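You operate a simulated robot arm through the tools that you are given. There is no shell and no other tool. Be economical: measure what you need, move in short steps, check, and stop when the job is done.

Carry out the task below with a simulated robot arm. There is one attempt and no reset: what you move stays moved.

Task
Pour 150 ml of cement into the repair cup and stand it on the cream tray.
Fine: from the thin jug, within 10 ml; jug back in the orange ring, lid on again. Set down upright: thin jug, repair cup.

Only the result counts: the job must be done as asked and must still hold three seconds after the hand-in. Knocking over, shifting, dropping, spilling or breaking anything else fails it. Lids that push on must go on centred and level and be pressed home; caps that screw on are set level and turned clockwise until they are tight.

Robot
A 7-joint arm with a two-finger parallel gripper on a trunk, on a base that drives. Base frame: it is fixed to the floor where the robot stands at the start and does not move with it; the origin is under the middle of the robot, x ahead of it, y to its left, z up; the surface under the hand at the start is at about z = 0.85. Lengths are in m, angles in degrees, forces in N, time in s.
With the tool pointing down near the work surface it reaches from about 0.32 to 0.74 m from the robot's upright axis, wherever it stands. Its first joint turns from -115.0 to 115.0 degrees. Places, roughly: cream tray floor [0.5, 0.9, 0.8]; green lid (10x10x5 cm) [0.5, -0.2, 1]; lid mat top [0.4, 0, 0.9]; ring [0.5, -0.2, 0.8]. Payload 3.91 kg.
The TCP is the grasp point between the finger pads, 0.03 m short of the fingertips. In the tool frame z runs along the fingers and y along their closing line. The gripper opens to 0.11 m. The fingers are 0.02 m wide and 0.01 m thick; the gripper's body (0.048 by 0.112 m) begins 0.055 m behind the TCP.
Orientation is told as [roll, pitch, yaw] about the base's x, y, z axes, in that order, counted from this pose: with the fingers straight down and closing along the base's y, the tool's x points along the base's -x, its y along +y and its z along -z.

Tools
- The arm moves only by the tool apply_moves. Its argument "rows" is a list of rows, each a list of 7 numbers: the shift along the tool's x, y, z in units of 20 mm (1.0 is 20 mm), then the turn, a rotation vector about the tool's x, y, z in units of 5 degrees (1.0 is 5 degrees), then the finger opening in cm, from 0 to 11. In form: [[tx, ty, tz, wx, wy, wz, fingers], ...]. A call has 1 to 8 rows; each row shifts and turns the commanded pose from where the row before left it, along the tool's axes as they then stand. A call with a number of a shift or a turn outside -1 to 1 is refused whole. Each row takes 0.2 s and may step no farther than 0.05 m and 8.6 degrees from the row before; otherwise, or with a gripper value out of range, the whole call is refused. A pose out of reach is approached as far as the arm can. The call stops where the force on the tool passes 40 N (or 10 N more than at its start, if that is more) or the arm is blocked; 0.2 s more then pass. The fingers move at their own pace (about 0.108 m/s each) and stop on an object; they squeeze with about 45 N. The grip force told is the motor's: it shows also when the fingers shut on nothing. Time passes only in rows, and 0.2 s behind the last, so rows that do not move let the fingers close. It gives the time, the measured TCP pose, the force on the tool (base axes), the opening and the grip force at its end, in the units of the frame above (readings bear some noise), with the torque about the TCP (base axes, N m) and any sound that the robot's microphone picked up, and new pictures: "show" is both (left out), scene, wrist or none.
- Cameras (640 x 400 px; columns grow to the right, rows downward): "scene" is now at [0.0207, 0.1464, 1.7092]; the picture's right is [-0.09, -1.00, 0.00], its down [-0.74, 0.07, -0.67] and it looks along [0.66, -0.06, -0.74] (base axes); focal length 293 px, centre (320, 200). "wrist" rides on the gripper at [0.072, 0.017, -0.103] in the tool frame; the picture's right is [-0.23, 0.97, 0.00], its down [-0.76, -0.18, -0.62] and it looks along [-0.61, -0.14, 0.78] (tool axes); focal length 222 px, centre (320, 200). There is no depth. A picture from a camera that has moved, and an enlarged one, comes with that camera's place and axes in the base frame and with its lens.
- move_column(by): slides the trunk up (or, below 0, down) by that many m; the arm and the scene camera ride with it, the base frame stays. It gives what a move gives, with no picture.
- base_move(legs): drives the robot by 1 to 6 legs, each [ahead, turn to the left] in m and degrees, along the robot's own axes; the way and the turn of a leg run together, so that a leg with both is an arc; at most 1.5 m and 180 degrees a leg. The arm and the cameras ride along, it lands a little off, and it stops where it bumps. It gives what a move gives, and a new picture of the scene camera.
- head_to(pan, tilt): turns the head with the scene camera to pan (to the left, within 155 degrees either way) and tilt (down, from -29 to 69), counted from straight ahead of the robot. It gives what a move gives, and a new picture of the scene camera.
- inspect(camera, box): a new picture of the part [left, top, right, bottom] of that camera's present view, enlarged. No time passes.
- hand_in(): hands the job in; it is judged then, once.

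Work in short steps. Places have to be worked out from the pictures, the camera data and where the tool is seen: move nearer, look again, correct. Check each grasp and each placing, and mend what went wrong. You have 120 turns and 260 pictures in all, those below and enlarged ones among them. Open the gripper and draw the arm clear of the work before you hand the job in, unless the task says otherwise.

The tools are called as a command line: name --pt "numbers of a row" for each row, then --argument value for the rest, lists and objects as JSON in quotes. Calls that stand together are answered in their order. apply_moves: Moves the arm, as the interface text tells. Its arguments: {"type":"object","properties":{"rows":{"type":"array","items":{"type":"array","items":{"type":"number"}}},"show":{"type":"string","enum":["both","scene","wrist","none"]}},"required":["rows"]} The other tools are called the same way: move_column (by) slides the trunk up or down; base_move (legs) drives the base; head_to (pan, tilt) turns the head that bears the scene camera; inspect (camera, box) takes an enlarged picture of a part of a camera's view; hand_in () hands the job in.

At the start:

```text
time_s: 0.0
tool_pos: [0.5413, 0.0485, 1.2442]
orientation: [-0.1, 0.1, -0.1]
ft_force: [0.7, 0.2, 0.1]
moment: [-0.03, -0.01, -0.02]
grip_width: 0.1101
grip_force: 0.1
trunk travel left (down, up): [-0.825, 0.165]
robot x, y, heading: [0.003, -0.0011, -0.3]
head pan, tilt: [-5.1, 48.1]
```

scene: 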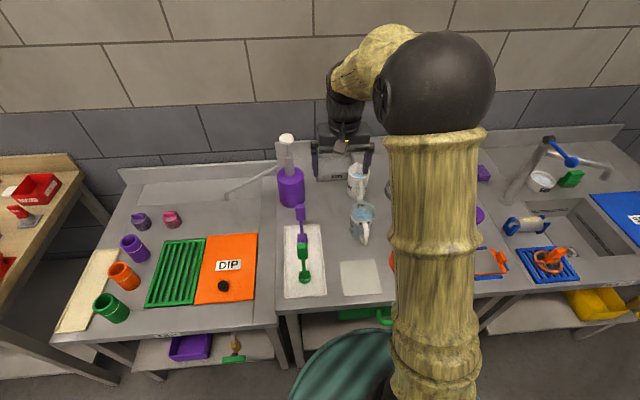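
wrist: 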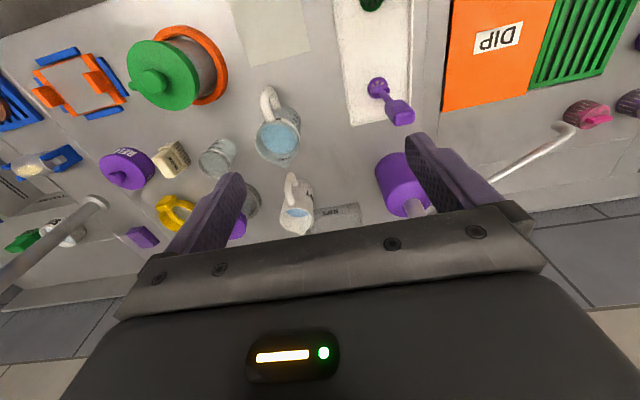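

I start by looking closely at the wrist view and the scene to identify the jug, lid, cups and tray.

inspect --camera "wrist" --box '[80, 20, 360, 250]'

inspect --camera "scene" --box '[40, 120, 400, 345]'

head_to --pan -40 --tilt 48

```text
1.74 times, centred on (220, 135) of wrist
camera zoom: at [0.4674, 0.0646, 1.3483], right [0.23, 0.97, 0.0], down [0.76, -0.18, 0.62], along [0.61, -0.14, -0.78], focal length 386 px, centre (494, 313)
```

zoom: 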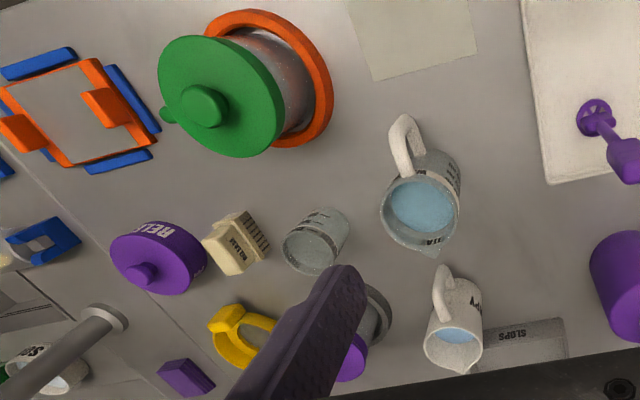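

```text
1.78 times, centred on (220, 232) of scene
camera zoom: at [0.0207, 0.1464, 1.7092], right [-0.09, -1.0, 0.0], down [-0.74, 0.07, -0.67], along [0.66, -0.06, -0.74], focal length 520 px, centre (498, 142)
```

zoom: 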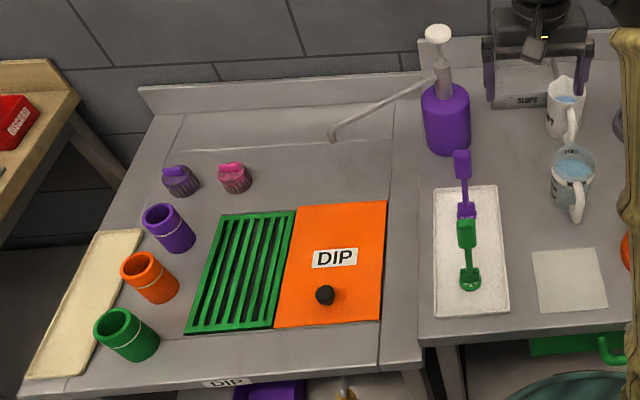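

```text
time_s: 1.0
tool_pos: [0.5412, 0.0487, 1.2446]
orientation: [0.0, 0.0, 0.0]
ft_force: [-0.4, 0.6, 0.1]
moment: [0.01, 0.03, 0.01]
grip_width: 0.1101
grip_force: 0.0
trunk travel left (down, up): [-0.825, 0.165]
robot x, y, heading: [0.0012, -0.0021, -0.1]
head pan, tilt: [-40.0, 48.0]
camera scene: at [0.0028, 0.1028, 1.7094], right [-0.64, -0.77, 0.0], down [-0.57, 0.48, -0.67], along [0.51, -0.43, -0.74], focal length 293 px, centre (320, 200)
```

scene: 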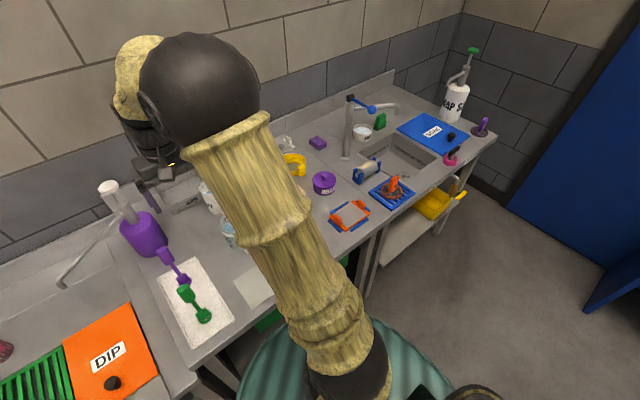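

The green-lidded jug in the orange ring seems clear; now I need labels. I zoom in on candidates.

inspect --camera "wrist" --box '[110, 20, 230, 95]'

inspect --camera "wrist" --box '[180, 80, 320, 240]'

head_to --pan 45 --tilt 48

```text
5.33 times, centred on (170, 58) of wrist
camera zoom: at [0.4674, 0.0647, 1.3483], right [0.23, 0.97, 0.0], down [0.76, -0.18, 0.62], along [0.61, -0.14, -0.78], focal length 1185 px, centre (1120, 960)
```

zoom: 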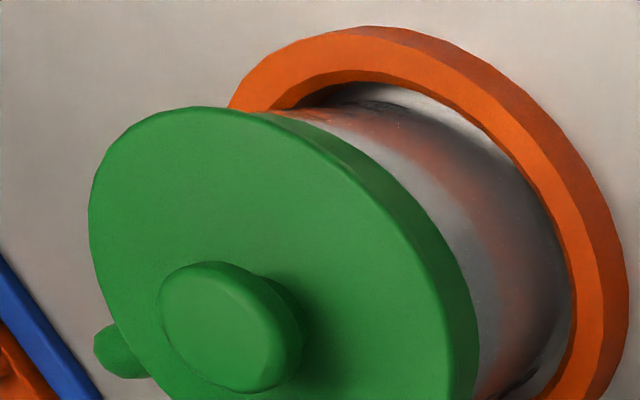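

```text
2.50 times, centred on (250, 160) of wrist
camera zoom: at [0.4674, 0.0647, 1.3483], right [0.23, 0.97, 0.0], down [0.76, -0.18, 0.62], along [0.61, -0.14, -0.78], focal length 555 px, centre (495, 300)
```

zoom: 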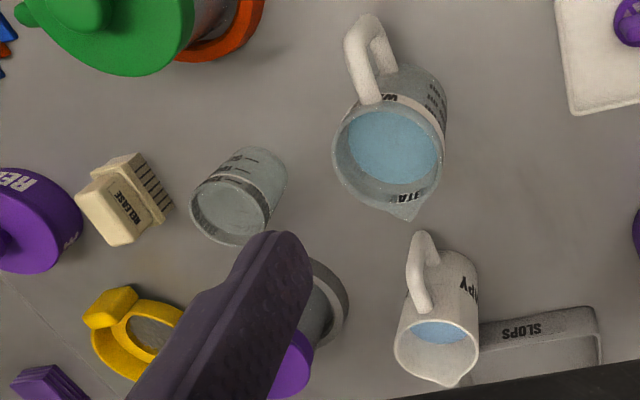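

```text
time_s: 2.6
tool_pos: [0.5417, 0.048, 1.2446]
orientation: [0.0, 0.0, 0.0]
ft_force: [0.2, -0.8, -0.3]
moment: [0.02, -0.02, 0.02]
grip_width: 0.1101
grip_force: 0.1
trunk travel left (down, up): [-0.825, 0.165]
robot x, y, heading: [0.0007, -0.0037, -0.0]
head pan, tilt: [45.0, 48.0]
camera scene: at [-0.0019, 0.2091, 1.7094], right [0.71, -0.71, 0.0], down [-0.53, -0.53, -0.67], along [0.47, 0.47, -0.74], focal length 293 px, centre (320, 200)
```

scene: 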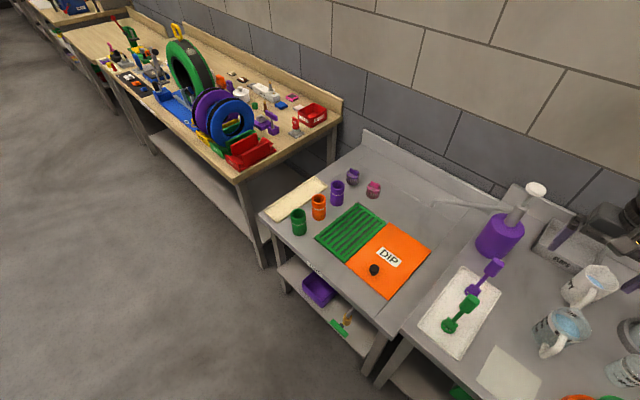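

Zoom in on the cups by the tray for labels.

inspect --camera "scene" --box '[255, 160, 395, 248]'

inspect --camera "scene" --box '[470, 230, 640, 400]'

```text
4.55 times, centred on (325, 204) of scene
camera zoom: at [-0.0019, 0.2091, 1.7094], right [0.71, -0.71, 0.0], down [-0.53, -0.53, -0.67], along [0.47, 0.47, -0.74], focal length 1330 px, centre (297, 182)
```

zoom: 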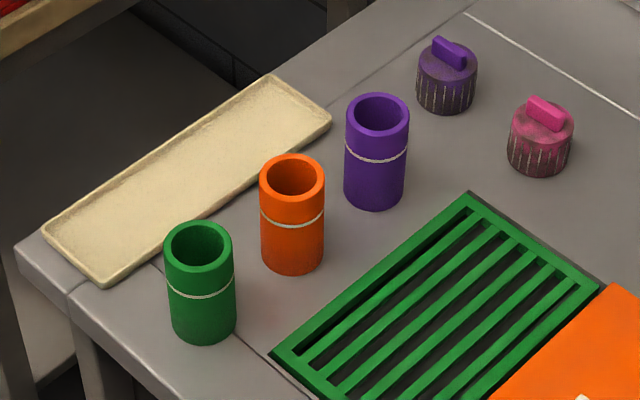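

```text
2.35 times, centred on (555, 315) of scene
camera zoom: at [-0.0019, 0.2091, 1.7094], right [0.71, -0.71, 0.0], down [-0.53, -0.53, -0.67], along [0.47, 0.47, -0.74], focal length 688 px, centre (-233, -71)
```

zoom: 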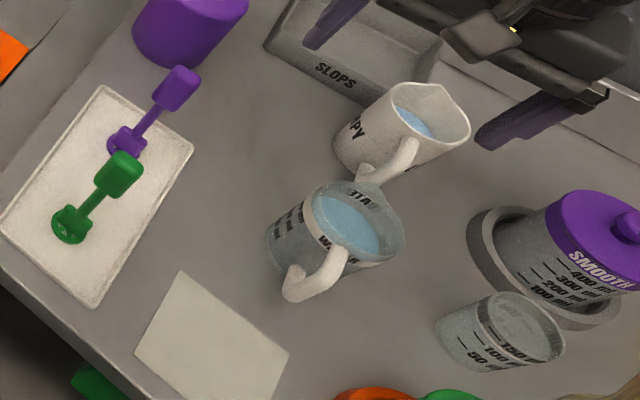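

I move the gripper back and right so the wrist camera sees the ringed jug and cups more closely.

apply_moves --pt "0.8 -1 0.4 0 0 0 11" --pt "0.8 -1 0.4 0 0 0 11" --pt "0.8 -1 0.4 0 0 0 11" --pt "0.8 -1 0.4 0 0 0 11" --pt "0.8 -1 0.4 0 0 0 11" --pt "0.8 -1 0.4 0 0 0 11" --pt "0.8 -1 0.4 0 0 0 11" --pt "0.8 -1 0.4 0 0 0 11" --show "wrist"

head_to --pan -10 --tilt 48

```text
time_s: 4.4
tool_pos: [0.4137, -0.1137, 1.1786]
orientation: [0.0, 0.0, 0.0]
ft_force: [-0.2, 0.3, -0.1]
moment: [0.02, 0.04, -0.03]
grip_width: 0.1099
grip_force: 0.1
trunk travel left (down, up): [-0.825, 0.165]
robot x, y, heading: [0.0041, -0.0007, -0.2]
head pan, tilt: [45.0, 48.0]
camera wrist: at [0.3398, -0.0968, 1.2836], right [0.23, 0.97, 0.0], down [0.76, -0.18, 0.62], along [0.61, -0.14, -0.78], focal length 222 px, centre (320, 200)
```

wrist: 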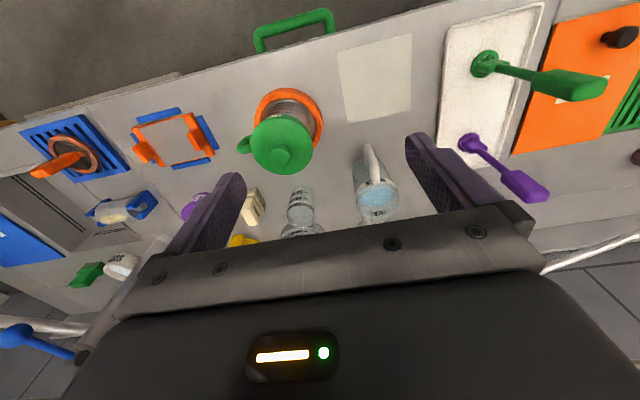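

```text
time_s: 5.6
tool_pos: [0.4141, -0.1124, 1.1804]
orientation: [0.0, 0.0, 0.0]
ft_force: [-0.2, 0.3, -0.2]
moment: [0.0, 0.0, -0.02]
grip_width: 0.1098
grip_force: 0.0
trunk travel left (down, up): [-0.825, 0.165]
robot x, y, heading: [0.0046, -0.0009, 0.0]
head pan, tilt: [-10.0, 48.0]
camera scene: at [0.0199, 0.1397, 1.7094], right [-0.17, -0.98, 0.0], down [-0.73, 0.13, -0.67], along [0.66, -0.12, -0.74], focal length 293 px, centre (320, 200)
```

scene: 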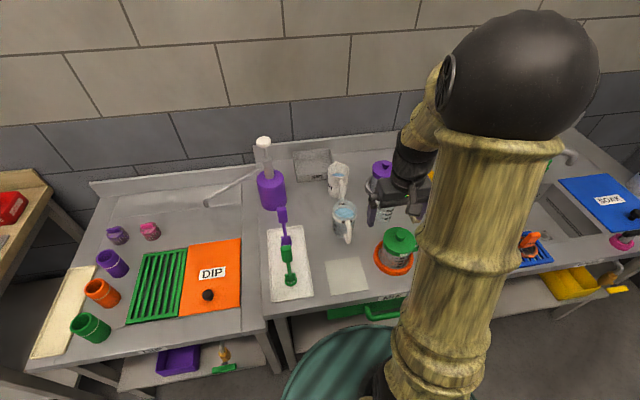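

inspect --camera "scene" --box '[300, 150, 440, 290]'

inspect --camera "wrist" --box '[180, 80, 420, 240]'

inspect --camera "scene" --box '[20, 200, 180, 380]'

```text
2.86 times, centred on (370, 220) of scene
camera zoom: at [0.0199, 0.1397, 1.7094], right [-0.17, -0.98, 0.0], down [-0.73, 0.13, -0.67], along [0.66, -0.12, -0.74], focal length 836 px, centre (177, 143)
```

zoom: 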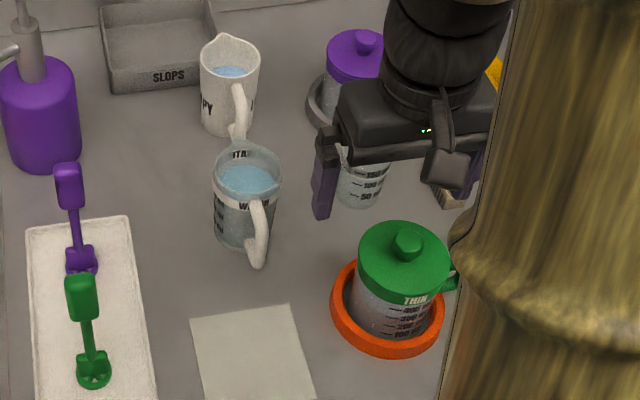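

```text
2.50 times, centred on (300, 160) of wrist
camera zoom: at [0.3404, -0.0959, 1.2837], right [0.23, 0.97, 0.0], down [0.76, -0.18, 0.62], along [0.61, -0.14, -0.78], focal length 555 px, centre (370, 300)
```

zoom: 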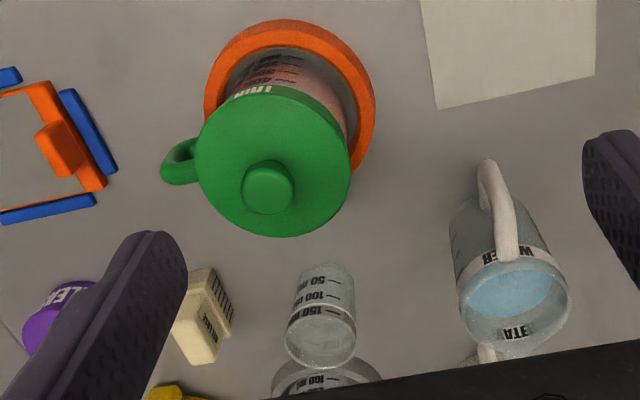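

```text
2.22 times, centred on (100, 290) of scene
camera zoom: at [0.0199, 0.1397, 1.7094], right [-0.17, -0.98, 0.0], down [-0.73, 0.13, -0.67], along [0.66, -0.12, -0.74], focal length 650 px, centre (809, 0)
```

zoom: 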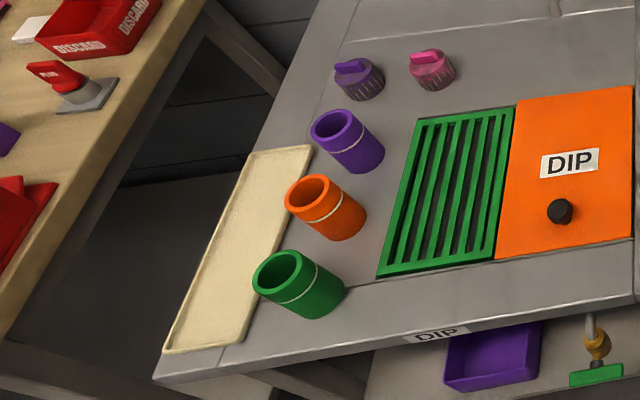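

Jug is the THIN one. Now check other cup candidates at right and the label side of the graduated cup.

head_to --pan -50 --tilt 40

inspect --camera "wrist" --box '[280, 170, 340, 240]'

inspect --camera "wrist" --box '[0, 90, 240, 300]'

```text
time_s: 6.7
tool_pos: [0.4152, -0.1122, 1.1792]
orientation: [0.0, 0.0, 0.0]
ft_force: [0.3, -0.5, 0.9]
moment: [0.01, -0.04, 0.02]
grip_width: 0.1099
grip_force: 0.1
trunk travel left (down, up): [-0.825, 0.165]
robot x, y, heading: [-0.0023, -0.0023, -0.0]
head pan, tilt: [-50.0, 40.0]
camera scene: at [-0.003, 0.0883, 1.7208], right [-0.77, -0.64, 0.0], down [-0.41, 0.49, -0.77], along [0.49, -0.59, -0.64], focal length 293 px, centre (320, 200)
```

scene: 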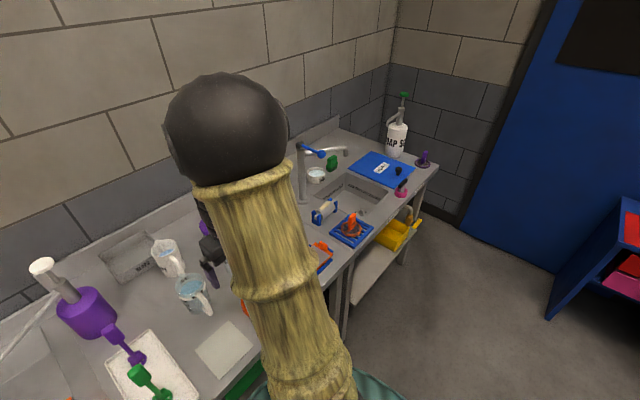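

```text
5.71 times, centred on (310, 205) of wrist
camera zoom: at [0.3404, -0.0959, 1.2837], right [0.23, 0.97, 0.0], down [0.76, -0.18, 0.62], along [0.61, -0.14, -0.78], focal length 1269 px, centre (377, 171)
```

zoom: 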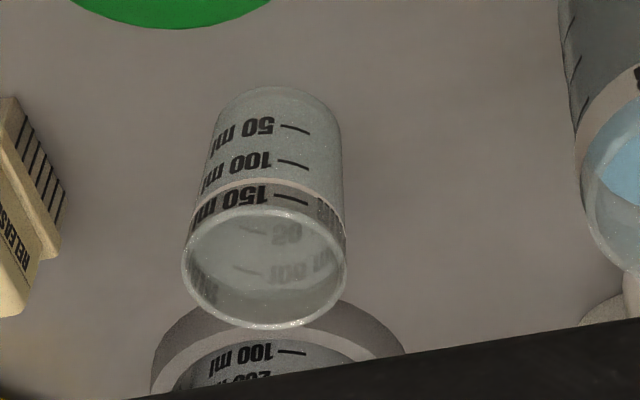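

```text
1.90 times, centred on (120, 195) of wrist
camera zoom: at [0.3404, -0.0959, 1.2837], right [0.23, 0.97, 0.0], down [0.76, -0.18, 0.62], along [0.61, -0.14, -0.78], focal length 423 px, centre (701, 210)
```

zoom: 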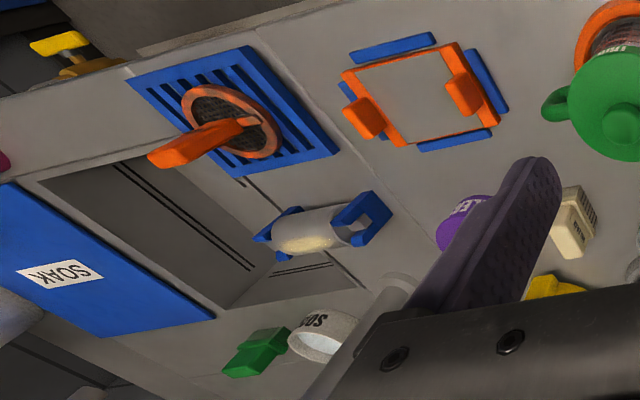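

The clear graduated cup has text on a band; zoom tighter on it.

inspect --camera "wrist" --box '[300, 196, 324, 216]'

apply_moves --pt "0 1 0 0 0 0 11" --pt "0 1 0 0 0 0 11" --pt "0 1 0 0 0 0 11" --pt "0 1 0 0 0 0 11" --pt "0 1 0 0 0 0 11" --pt "0 1 0 0 0 0 11" --pt "0 1 0 0 0 0 11" --pt "0 1 0 0 0 0 11" --show "wrist"

```text
16.00 times, centred on (312, 206) of wrist
camera zoom: at [0.3404, -0.0959, 1.2837], right [0.23, 0.97, 0.0], down [0.76, -0.18, 0.62], along [0.61, -0.14, -0.78], focal length 3554 px, centre (448, 104)
```

zoom: 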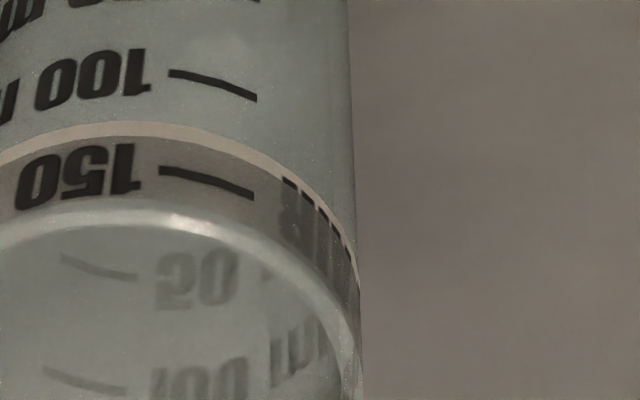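

```text
time_s: 8.5
tool_pos: [0.4125, 0.0494, 1.1813]
orientation: [0.0, 0.1, 0.0]
ft_force: [-0.1, 0.1, 0.3]
moment: [-0.04, 0.03, 0.0]
grip_width: 0.1099
grip_force: 0.0
trunk travel left (down, up): [-0.825, 0.165]
robot x, y, heading: [0.0001, -0.0026, -0.2]
head pan, tilt: [-50.0, 40.0]
camera wrist: at [0.3391, 0.0656, 1.285], right [0.23, 0.97, 0.0], down [0.76, -0.18, 0.62], along [0.61, -0.14, -0.78], focal length 222 px, centre (320, 200)
```

wrist: 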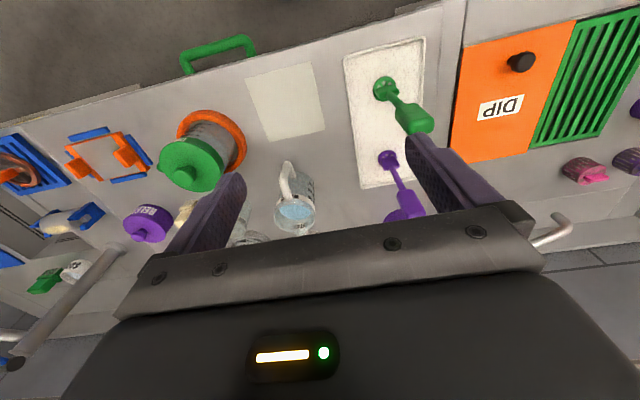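

The finger hides it now; use the scene camera with the head turned.

head_to --pan -30 --tilt 45

head_to --pan 30 --tilt 48

```text
time_s: 9.3
tool_pos: [0.4128, 0.0494, 1.1812]
orientation: [0.0, 0.0, -0.1]
ft_force: [0.2, -0.2, -0.1]
moment: [0.0, 0.01, 0.0]
grip_width: 0.1101
grip_force: 0.1
trunk travel left (down, up): [-0.825, 0.165]
robot x, y, heading: [-0.0032, 0.0006, 0.2]
head pan, tilt: [-30.0, 45.0]
camera scene: at [0.0126, 0.1127, 1.7136], right [-0.5, -0.87, 0.0], down [-0.61, 0.35, -0.71], along [0.61, -0.35, -0.71], focal length 293 px, centre (320, 200)
```

scene: 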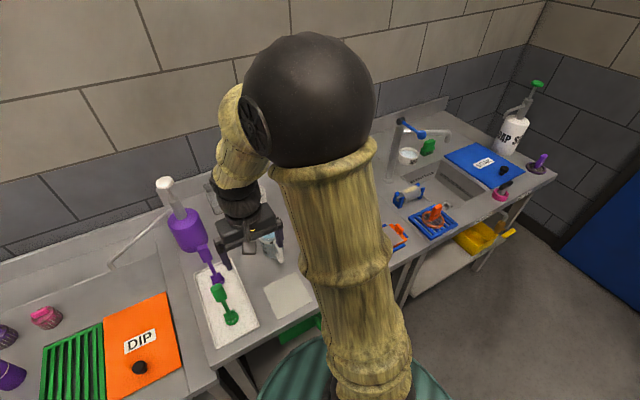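

```text
time_s: 10.6
tool_pos: [0.4135, 0.0476, 1.1799]
orientation: [0.0, -0.1, 0.0]
ft_force: [-1.2, 0.4, 0.4]
moment: [0.03, 0.01, -0.01]
grip_width: 0.11
grip_force: 0.2
trunk travel left (down, up): [-0.825, 0.165]
robot x, y, heading: [0.0014, 0.0018, -0.1]
head pan, tilt: [30.0, 48.0]
camera scene: at [0.0106, 0.1927, 1.7094], right [0.5, -0.87, 0.0], down [-0.64, -0.37, -0.67], along [0.58, 0.33, -0.74], focal length 293 px, centre (320, 200)
```

scene: 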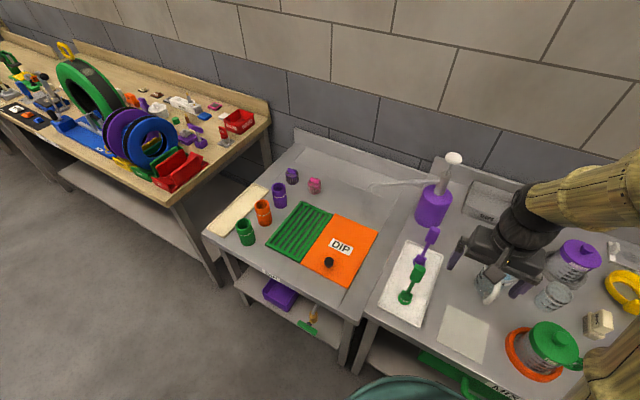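

Good angle now; zoom in on the clear cup, the thin jug and the left cups.

inspect --camera "scene" --box '[525, 270, 581, 320]'

inspect --camera "scene" --box '[480, 230, 640, 390]'

inspect --camera "scene" --box '[200, 170, 320, 260]'

```text
8.00 times, centred on (553, 295) of scene
camera zoom: at [0.0106, 0.1927, 1.7094], right [0.5, -0.87, 0.0], down [-0.64, -0.37, -0.67], along [0.58, 0.33, -0.74], focal length 2340 px, centre (-1544, -560)
```

zoom: 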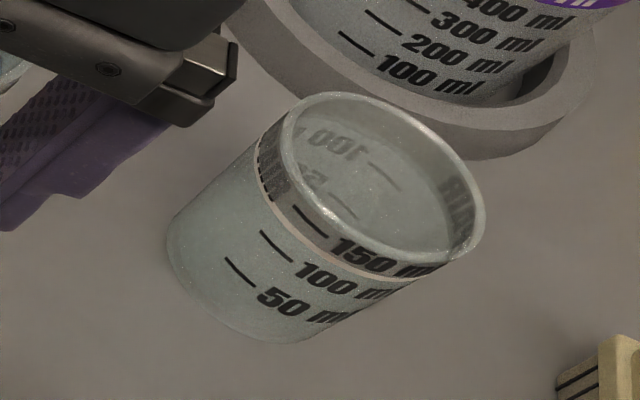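

```text
2.50 times, centred on (560, 310) of scene
camera zoom: at [0.0106, 0.1927, 1.7094], right [0.5, -0.87, 0.0], down [-0.64, -0.37, -0.67], along [0.58, 0.33, -0.74], focal length 731 px, centre (-280, -75)
```

zoom: 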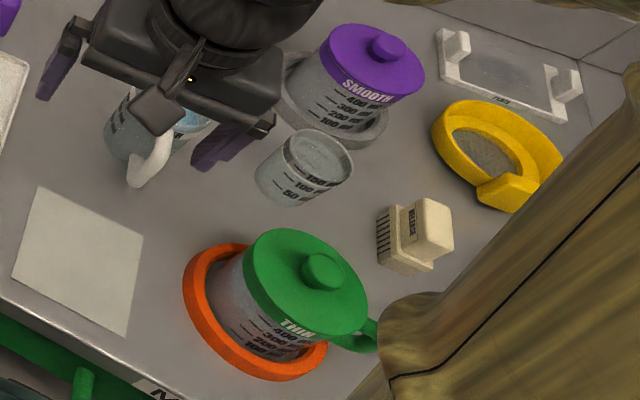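

```text
4.44 times, centred on (260, 215) of scene
camera zoom: at [0.0106, 0.1927, 1.7094], right [0.5, -0.87, 0.0], down [-0.64, -0.37, -0.67], along [0.58, 0.33, -0.74], focal length 1300 px, centre (587, 133)
```

zoom: 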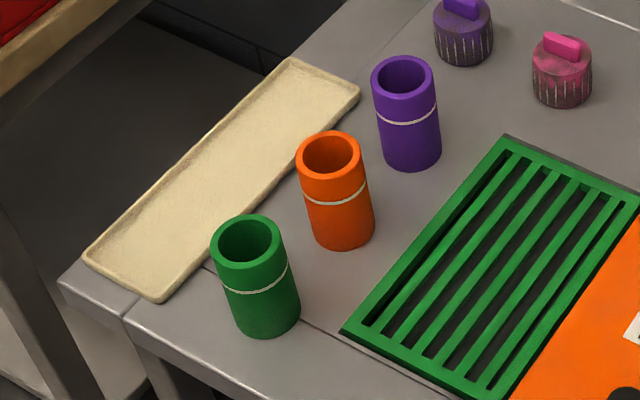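

The clear cup is REPAIR ("…AIR" on its band): I put it at ≈(0.645,-0.214), jug axis ≈(0.487,-0.20) with knob top ≈0.98 and handle toward -y. I move over the lid's knob.

apply_moves --pt "-0.4 -1 0 0 0 0 11" --pt "-0.4 -1 0 0 0 0 11" --pt "-0.4 -1 0 0 0 0 11" --pt "-0.4 -1 0 0 0 0 11" --pt "-0.4 -1 0 0 0 0 11" --pt "-0.4 -1 0 0 0 0 11" --pt "-0.4 -1 0 0 0 0 11" --pt "-0.4 -1 0 0 0 0 11" --show "none"

apply_moves --pt "-0.1 -0.9 0.8 0 0 0 11" --pt "-0.1 -0.9 0.8 0 0 0 11" --pt "-0.1 -0.9 0.8 0 0 0 11" --pt "-0.1 -0.9 0.8 0 0 0 11" --pt "-0.1 -0.6 0.8 0 0 0 11"

```text
time_s: 12.4
tool_pos: [0.4785, -0.1128, 1.18]
orientation: [-0.1, 0.0, 0.0]
ft_force: [-0.6, -0.5, 0.0]
moment: [0.02, -0.01, -0.05]
grip_width: 0.11
grip_force: 0.0
trunk travel left (down, up): [-0.825, 0.165]
robot x, y, heading: [0.0013, 0.0002, -0.0]
head pan, tilt: [30.0, 48.0]
```

```text
time_s: 13.6
tool_pos: [0.4878, -0.1954, 1.1004]
orientation: [-0.1, 0.1, 0.1]
ft_force: [0.8, 0.7, -1.0]
moment: [0.02, 0.0, -0.02]
grip_width: 0.1099
grip_force: 0.2
trunk travel left (down, up): [-0.825, 0.165]
robot x, y, heading: [0.006, 0.0001, 0.0]
head pan, tilt: [30.0, 48.0]
camera scene: at [0.0112, 0.192, 1.7095], right [0.5, -0.87, 0.0], down [-0.64, -0.37, -0.67], along [0.58, 0.33, -0.74], focal length 293 px, centre (320, 200)
camera wrist: at [0.4145, -0.1793, 1.2058], right [0.23, 0.97, 0.0], down [0.76, -0.18, 0.62], along [0.61, -0.14, -0.78], focal length 222 px, centre (320, 200)
```

scene: 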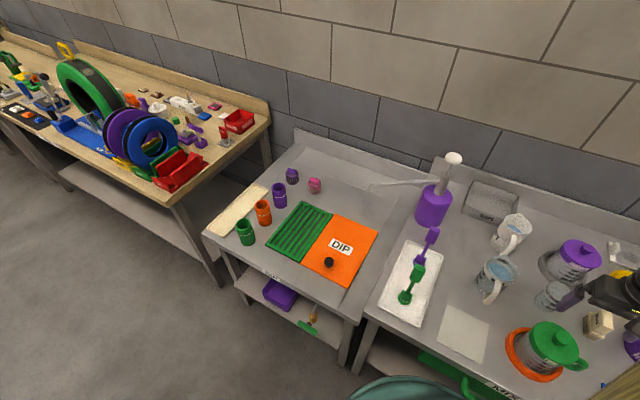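
wrist: 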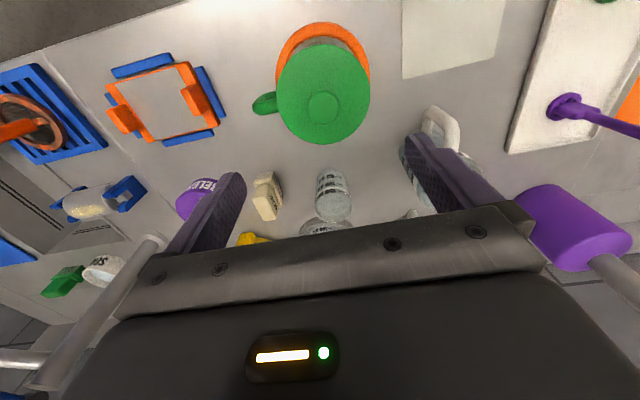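

Refine the knob's location with a scene zoom.

inspect --camera "scene" --box '[495, 305, 605, 395]'

inspect --camera "wrist" --box '[230, 10, 390, 160]'

```text
4.44 times, centred on (550, 350) of scene
camera zoom: at [0.0112, 0.192, 1.7095], right [0.5, -0.87, 0.0], down [-0.64, -0.37, -0.67], along [0.58, 0.33, -0.74], focal length 1300 px, centre (-702, -467)
```

zoom: 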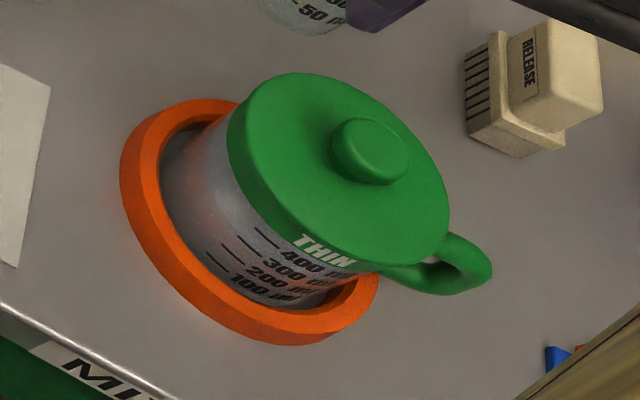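

```text
2.67 times, centred on (310, 85) of wrist
camera zoom: at [0.4145, -0.1793, 1.2058], right [0.23, 0.97, 0.0], down [0.76, -0.18, 0.62], along [0.61, -0.14, -0.78], focal length 592 px, centre (347, 507)
```

zoom: 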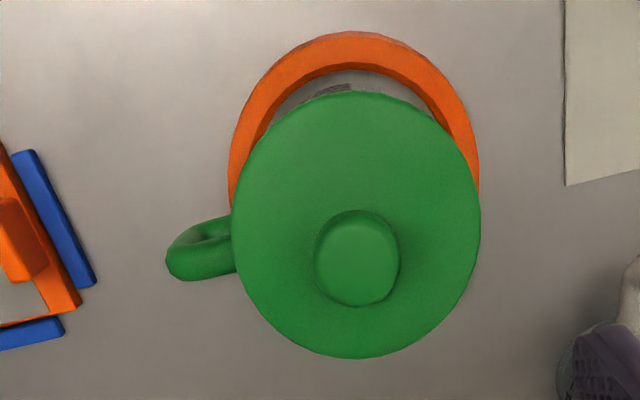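

Knob top triangulates to ≈(0.472,-0.188,1.006). I centre over it with partly closed fingers and descend to tips just above.

apply_moves --pt "0.4 0.16 0 0 0 0 6" --pt "0.4 0.16 0.5 0 0 0 6" --pt "0 0 0.9 0 0 0 6" --pt "0 0 0.9 0 0 0 6" --pt "0 0 0.6 0 0 0 6"

```text
time_s: 14.8
tool_pos: [0.471, -0.1894, 1.0424]
orientation: [0.0, 0.0, -0.1]
ft_force: [-0.4, 0.2, 0.2]
moment: [0.0, -0.04, -0.03]
grip_width: 0.0601
grip_force: 0.1
trunk travel left (down, up): [-0.825, 0.165]
robot x, y, heading: [-0.0, -0.0041, -0.2]
head pan, tilt: [30.0, 48.0]
camera scene: at [0.0108, 0.1925, 1.7094], right [0.5, -0.87, 0.0], down [-0.64, -0.37, -0.67], along [0.58, 0.33, -0.74], focal length 293 px, centre (320, 200)
camera wrist: at [0.3972, -0.1729, 1.1469], right [0.23, 0.97, 0.0], down [0.76, -0.18, 0.62], along [0.61, -0.14, -0.78], focal length 222 px, centre (320, 200)
```

scene: 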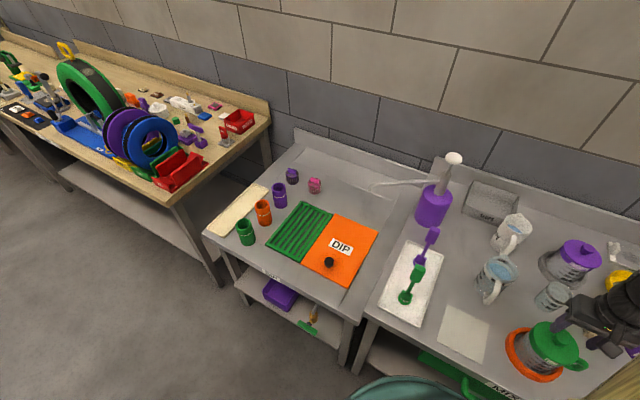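
wrist: 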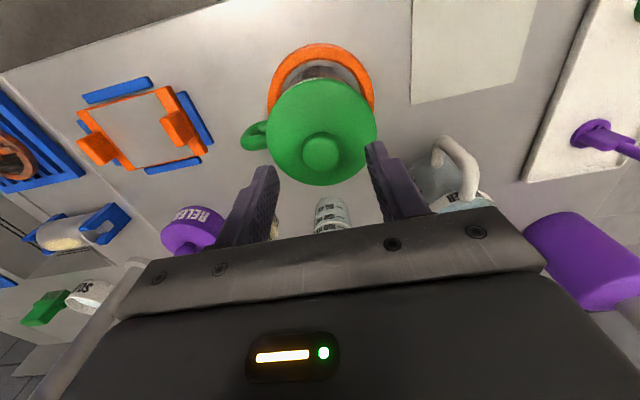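

Alignment looks right (knob ≈ on tool axis). Lower to straddle the knob and close.

apply_moves --pt "0 0 0.7 0 0 0 6" --pt "0 0 0.7 0 0 0 6" --pt "0 0 0 0 0 0 6"

inspect --camera "scene" --box '[500, 270, 640, 390]'

```text
time_s: 15.6
tool_pos: [0.4701, -0.1895, 1.0136]
orientation: [0.0, 0.0, 0.0]
ft_force: [-0.5, 1.0, -0.3]
moment: [0.0, 0.03, 0.01]
grip_width: 0.06
grip_force: 0.1
trunk travel left (down, up): [-0.825, 0.165]
robot x, y, heading: [0.0032, 0.0029, -0.1]
head pan, tilt: [30.0, 48.0]
camera scene: at [0.0105, 0.1927, 1.7094], right [0.5, -0.87, 0.0], down [-0.64, -0.37, -0.67], along [0.58, 0.33, -0.74], focal length 293 px, centre (320, 200)
camera wrist: at [0.397, -0.1728, 1.1179], right [0.23, 0.97, 0.0], down [0.76, -0.18, 0.62], along [0.61, -0.14, -0.78], focal length 222 px, centre (320, 200)
```

scene: 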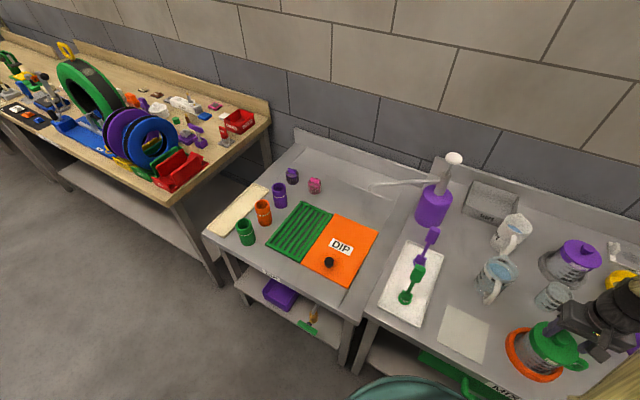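
wrist: 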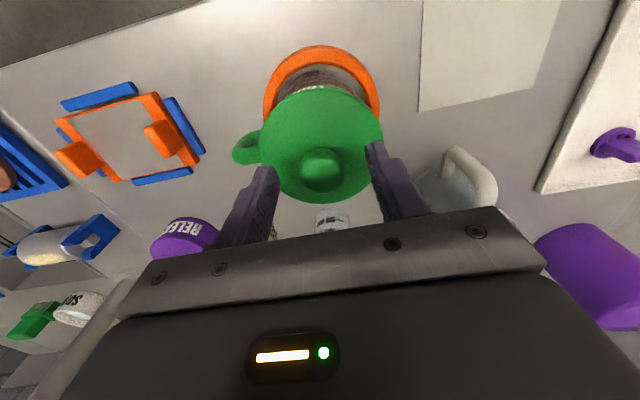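

```text
3.33 times, centred on (570, 330) of scene
camera zoom: at [0.0105, 0.1927, 1.7094], right [0.5, -0.87, 0.0], down [-0.64, -0.37, -0.67], along [0.58, 0.33, -0.74], focal length 975 px, centre (-513, -233)
```

zoom: 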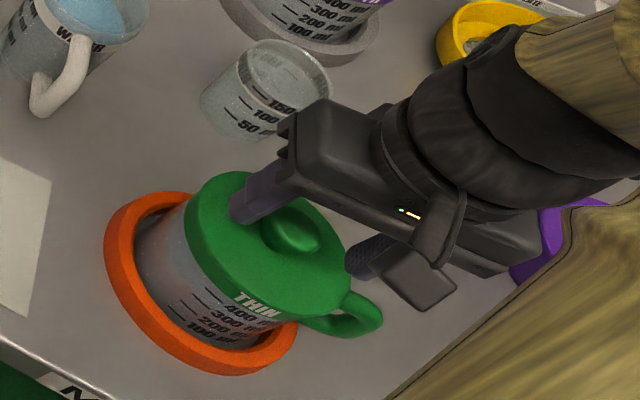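

Tips straddle the knob; I nudge lower a bit watching force, then close.

apply_moves --pt "0 0 0.2 0 0 0 6" --pt "0 0 0.2 0 0 0 6" --pt "0 0 0 0 0 0 6"

```text
time_s: 16.4
tool_pos: [0.4718, -0.1893, 1.006]
orientation: [0.0, 0.0, -0.1]
ft_force: [0.4, -1.0, 0.2]
moment: [0.01, 0.01, -0.02]
grip_width: 0.0598
grip_force: 0.0
trunk travel left (down, up): [-0.825, 0.165]
robot x, y, heading: [-0.0008, 0.0017, 0.3]
head pan, tilt: [30.0, 48.0]
camera scene: at [0.0105, 0.1927, 1.7094], right [0.5, -0.87, 0.0], down [-0.64, -0.37, -0.67], along [0.58, 0.33, -0.74], focal length 293 px, centre (320, 200)
camera wrist: at [0.3974, -0.1723, 1.1098], right [0.23, 0.97, 0.0], down [0.76, -0.18, 0.62], along [0.61, -0.14, -0.78], focal length 222 px, centre (320, 200)
```

scene: 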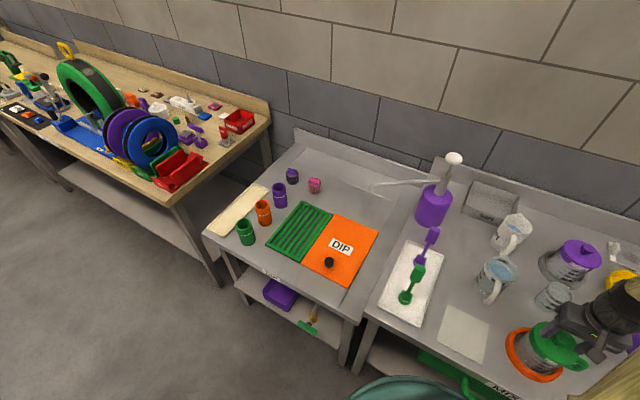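
wrist: 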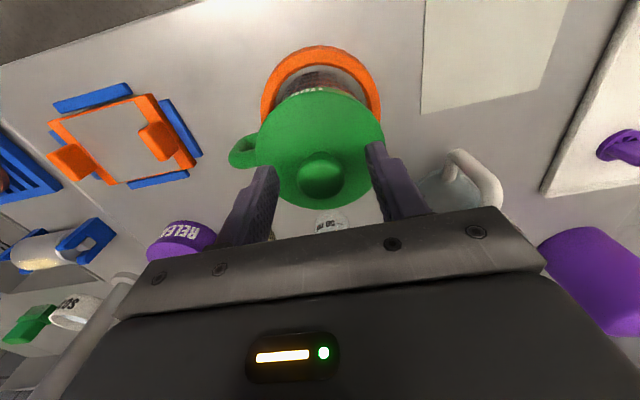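

Knob top ≈0.987 by the latest view; lower 6 mm more and close.

apply_moves --pt "0 0 0.3 0 0 0 6" --pt "0 0 0 0 0 0 2" --pt "0 0 0 0 0 0 0" --pt "0 0 0 0 0 0 0" --pt "0 0 0 0 0 0 0" --show "wrist"

```text
time_s: 17.6
tool_pos: [0.4712, -0.189, 0.9992]
orientation: [0.1, -0.1, 0.0]
ft_force: [-0.1, 0.4, -0.5]
moment: [-0.02, 0.0, 0.02]
grip_width: 0.03
grip_force: 44.8
trunk travel left (down, up): [-0.825, 0.165]
robot x, y, heading: [0.0021, -0.0008, -0.2]
head pan, tilt: [30.0, 48.0]
camera wrist: at [0.3978, -0.1727, 1.1039], right [0.23, 0.97, 0.0], down [0.76, -0.18, 0.62], along [0.61, -0.14, -0.78], focal length 222 px, centre (320, 200)
```

wrist: 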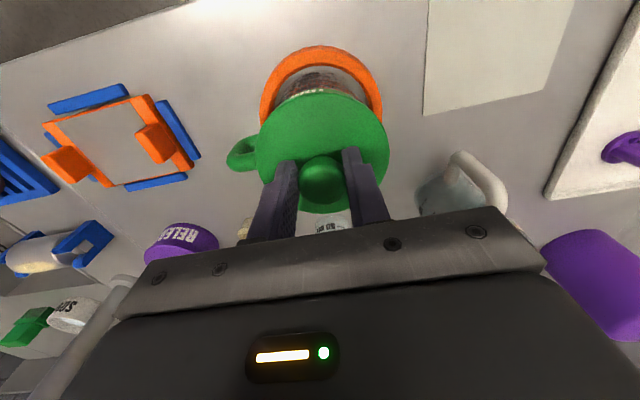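

Knob gripped (30 mm). Lift slowly a little and watch the force.

apply_moves --pt "0 0 -0.2 0 0 0 0" --pt "0 0 -0.2 0 0 0 0" --pt "0 0 -0.2 0 0 0 0"

inspect --camera "scene" --box '[500, 290, 610, 390]'

```text
time_s: 18.4
tool_pos: [0.472, -0.1893, 1.0121]
orientation: [-0.1, 0.1, 0.0]
ft_force: [0.5, -0.8, -0.4]
moment: [-0.02, -0.02, 0.0]
grip_width: 0.0302
grip_force: 45.4
trunk travel left (down, up): [-0.825, 0.165]
robot x, y, heading: [0.0001, -0.0011, 0.4]
head pan, tilt: [30.0, 48.0]
camera scene: at [0.0105, 0.1927, 1.7094], right [0.5, -0.87, 0.0], down [-0.64, -0.37, -0.67], along [0.58, 0.33, -0.74], focal length 293 px, centre (320, 200)
camera wrist: at [0.3972, -0.1731, 1.1159], right [0.23, 0.97, 0.0], down [0.76, -0.18, 0.62], along [0.61, -0.14, -0.78], focal length 222 px, centre (320, 200)
```

scene: 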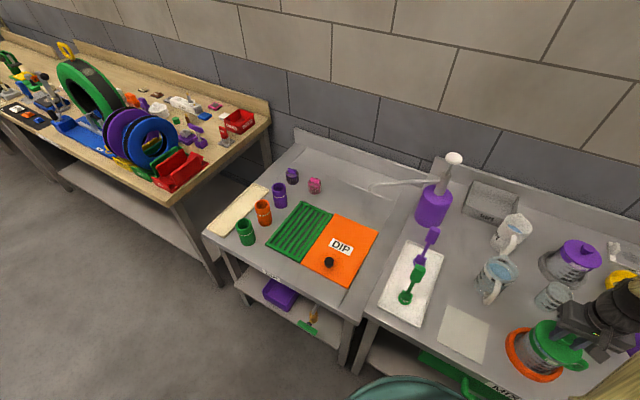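
wrist: 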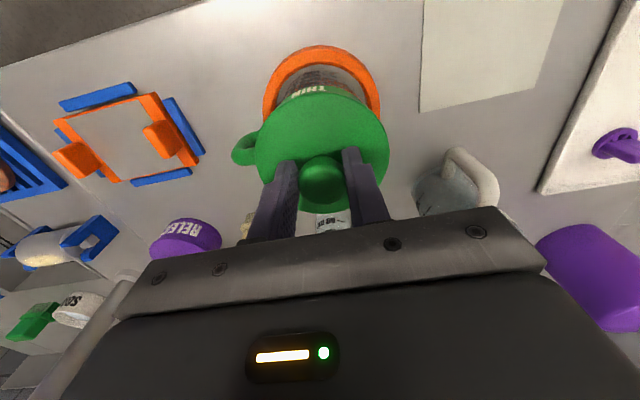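

```text
4.00 times, centred on (555, 340) of scene
camera zoom: at [0.0105, 0.1927, 1.7094], right [0.5, -0.87, 0.0], down [-0.64, -0.37, -0.67], along [0.58, 0.33, -0.74], focal length 1170 px, centre (-620, -360)
```

zoom: 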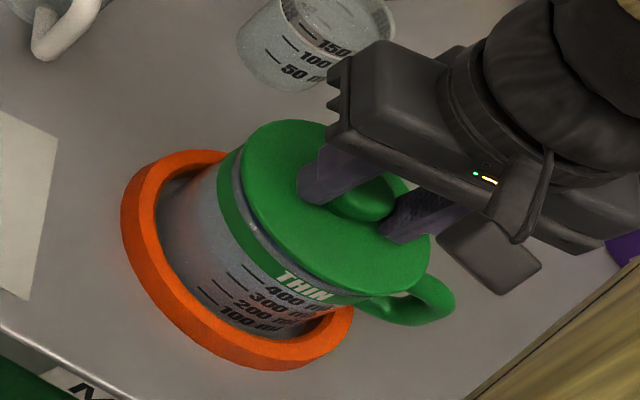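

The lid came free cleanly. Raise it and carry it to the mat centre ≈(0.447,-0.026).

apply_moves --pt "0 0 -1 0 0 0 0" --pt "0 0 -1 0 0 0 0" --pt "0 0 -1 0 0 0 0" --pt "0.1 0.8 0 0 0 0 0" --pt "0.2 1 0 0 0 0 0" --pt "0.2 1 0 0 0 0 0" --pt "0.2 1 0 0 0 0 0" --pt "0.2 1 0 0 0 0 0" --show "none"

apply_moves --pt "0.2 1 0 0 0 0 0" --pt "0.1 1 0 0 0 0 0" --pt "0 1 0.2 0 0 0 0" --pt "0 0.35 1 0 0 0 0" --pt "0 0 1 0 0 0 0" --pt "0 0 0 0 0 0 0"

inspect --camera "scene" --box '[410, 220, 590, 390]'

```text
time_s: 20.2
tool_pos: [0.4528, -0.0918, 1.0713]
orientation: [0.1, 0.1, 0.0]
ft_force: [0.4, -0.6, -0.5]
moment: [-0.02, 0.0, 0.02]
grip_width: 0.0303
grip_force: 44.7
trunk travel left (down, up): [-0.825, 0.165]
robot x, y, heading: [0.0015, 0.0018, -0.1]
head pan, tilt: [30.0, 48.0]
```

```text
time_s: 21.6
tool_pos: [0.4471, -0.0247, 1.0276]
orientation: [0.0, 0.1, 0.0]
ft_force: [0.3, 0.3, -0.3]
moment: [-0.02, 0.01, -0.02]
grip_width: 0.03
grip_force: 44.5
trunk travel left (down, up): [-0.825, 0.165]
robot x, y, heading: [0.0008, -0.0014, 0.2]
head pan, tilt: [30.0, 48.0]
camera scene: at [0.0103, 0.1926, 1.7094], right [0.5, -0.87, 0.0], down [-0.64, -0.37, -0.67], along [0.58, 0.33, -0.74], focal length 293 px, centre (320, 200)
camera wrist: at [0.3731, -0.0092, 1.1326], right [0.23, 0.97, 0.0], down [0.76, -0.18, 0.62], along [0.61, -0.14, -0.78], focal length 222 px, centre (320, 200)
```

scene: 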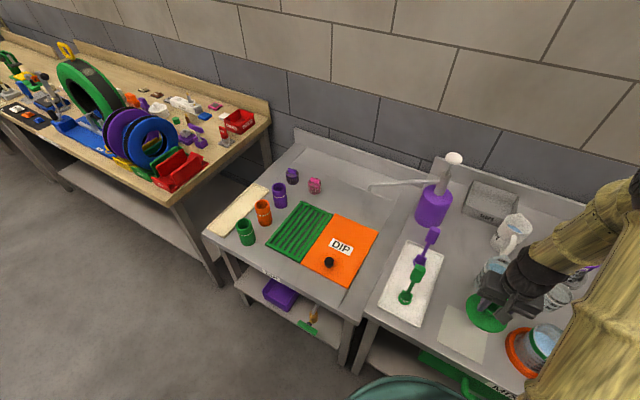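
wrist: 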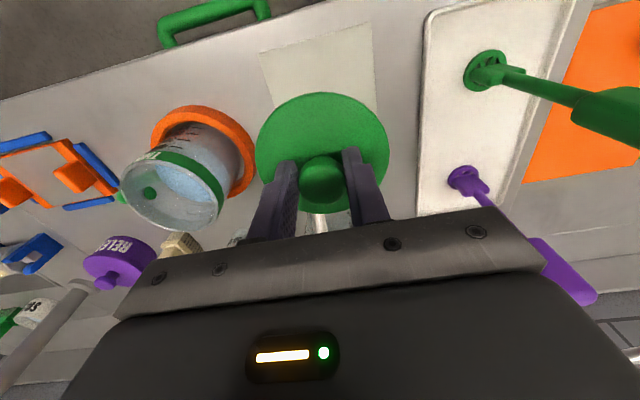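

```text
2.35 times, centred on (500, 305) of scene
camera zoom: at [0.0103, 0.1926, 1.7094], right [0.5, -0.87, 0.0], down [-0.64, -0.37, -0.67], along [0.58, 0.33, -0.74], focal length 688 px, centre (-104, -47)
```

zoom: 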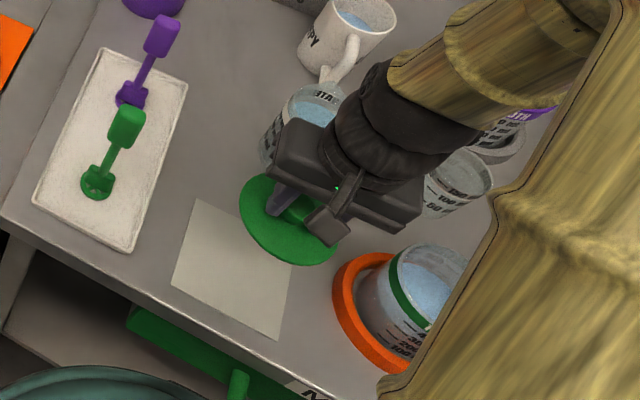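

Mat centre computes to ≈(0.44,-0.026). Lower the lid onto it, slowing near contact.

apply_moves --pt "0.3 0 1 0 0 0 0" --pt "0.2 0 1 0 0 0 0" --pt "0 0 1 0 0 0 0" --pt "0 0 1 0 0 0 0" --pt "0 0 0.4 0 0 0 0" --pt "0 0 0 0 0 0 0"

inspect --camera "scene" --box '[410, 250, 560, 390]'

```text
time_s: 23.0
tool_pos: [0.4377, -0.0264, 0.9416]
orientation: [0.0, 0.0, 0.0]
ft_force: [0.2, 0.1, 0.3]
moment: [-0.03, 0.02, -0.02]
grip_width: 0.0304
grip_force: 44.4
trunk travel left (down, up): [-0.825, 0.165]
robot x, y, heading: [0.0005, -0.0001, -0.0]
head pan, tilt: [30.0, 48.0]
camera scene: at [0.0106, 0.1928, 1.7094], right [0.5, -0.87, 0.0], down [-0.64, -0.37, -0.67], along [0.58, 0.33, -0.74], focal length 293 px, centre (320, 200)
camera wrist: at [0.3639, -0.0097, 1.0452], right [0.23, 0.97, 0.0], down [0.76, -0.18, 0.62], along [0.61, -0.14, -0.78], focal length 222 px, centre (320, 200)
```

scene: 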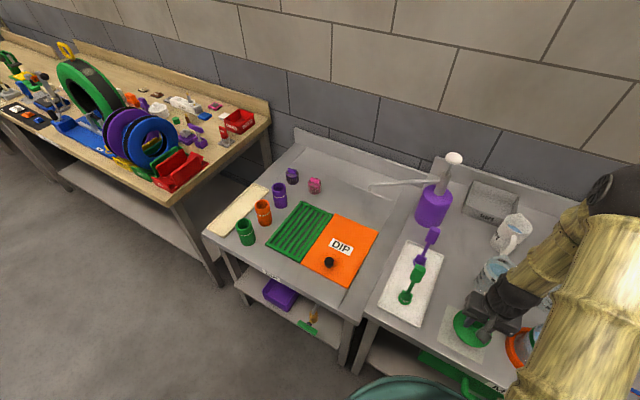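
wrist: 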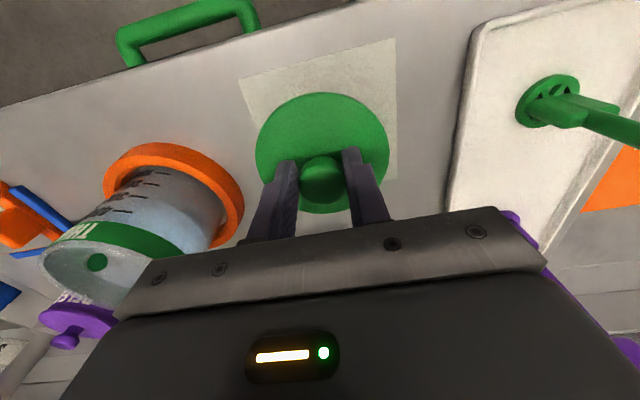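

```text
2.86 times, centred on (485, 320) of scene
camera zoom: at [0.0106, 0.1928, 1.7094], right [0.5, -0.87, 0.0], down [-0.64, -0.37, -0.67], along [0.58, 0.33, -0.74], focal length 836 px, centre (-151, -143)
```

zoom: 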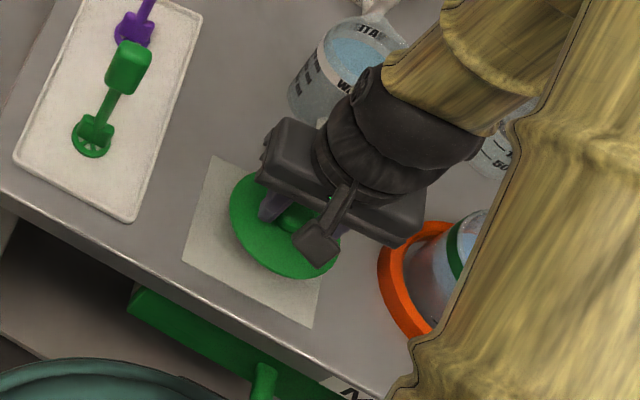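

Well over the mat. Continue down in small steps until contact.

apply_moves --pt "0 0 0.3 0 0 0 0" --pt "0 0 0.3 0 0 0 0" --pt "0 0 0.3 0 0 0 0" --pt "0 0 0.2 0 0 0 0" --pt "0 0 0 0 0 0 0" --show "wrist"

```text
time_s: 24.2
tool_pos: [0.4382, -0.0266, 0.9184]
orientation: [0.0, 0.0, 0.1]
ft_force: [0.2, -0.4, 0.4]
moment: [0.01, 0.03, 0.03]
grip_width: 0.0301
grip_force: 44.2
trunk travel left (down, up): [-0.825, 0.165]
robot x, y, heading: [-0.0019, 0.003, -0.1]
head pan, tilt: [30.0, 48.0]
camera wrist: at [0.3634, -0.0106, 1.0231], right [0.23, 0.97, 0.0], down [0.76, -0.18, 0.62], along [0.61, -0.14, -0.78], focal length 222 px, centre (320, 200)
```

wrist: 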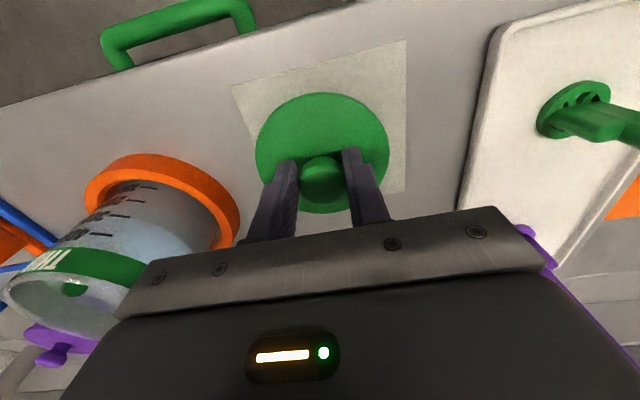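

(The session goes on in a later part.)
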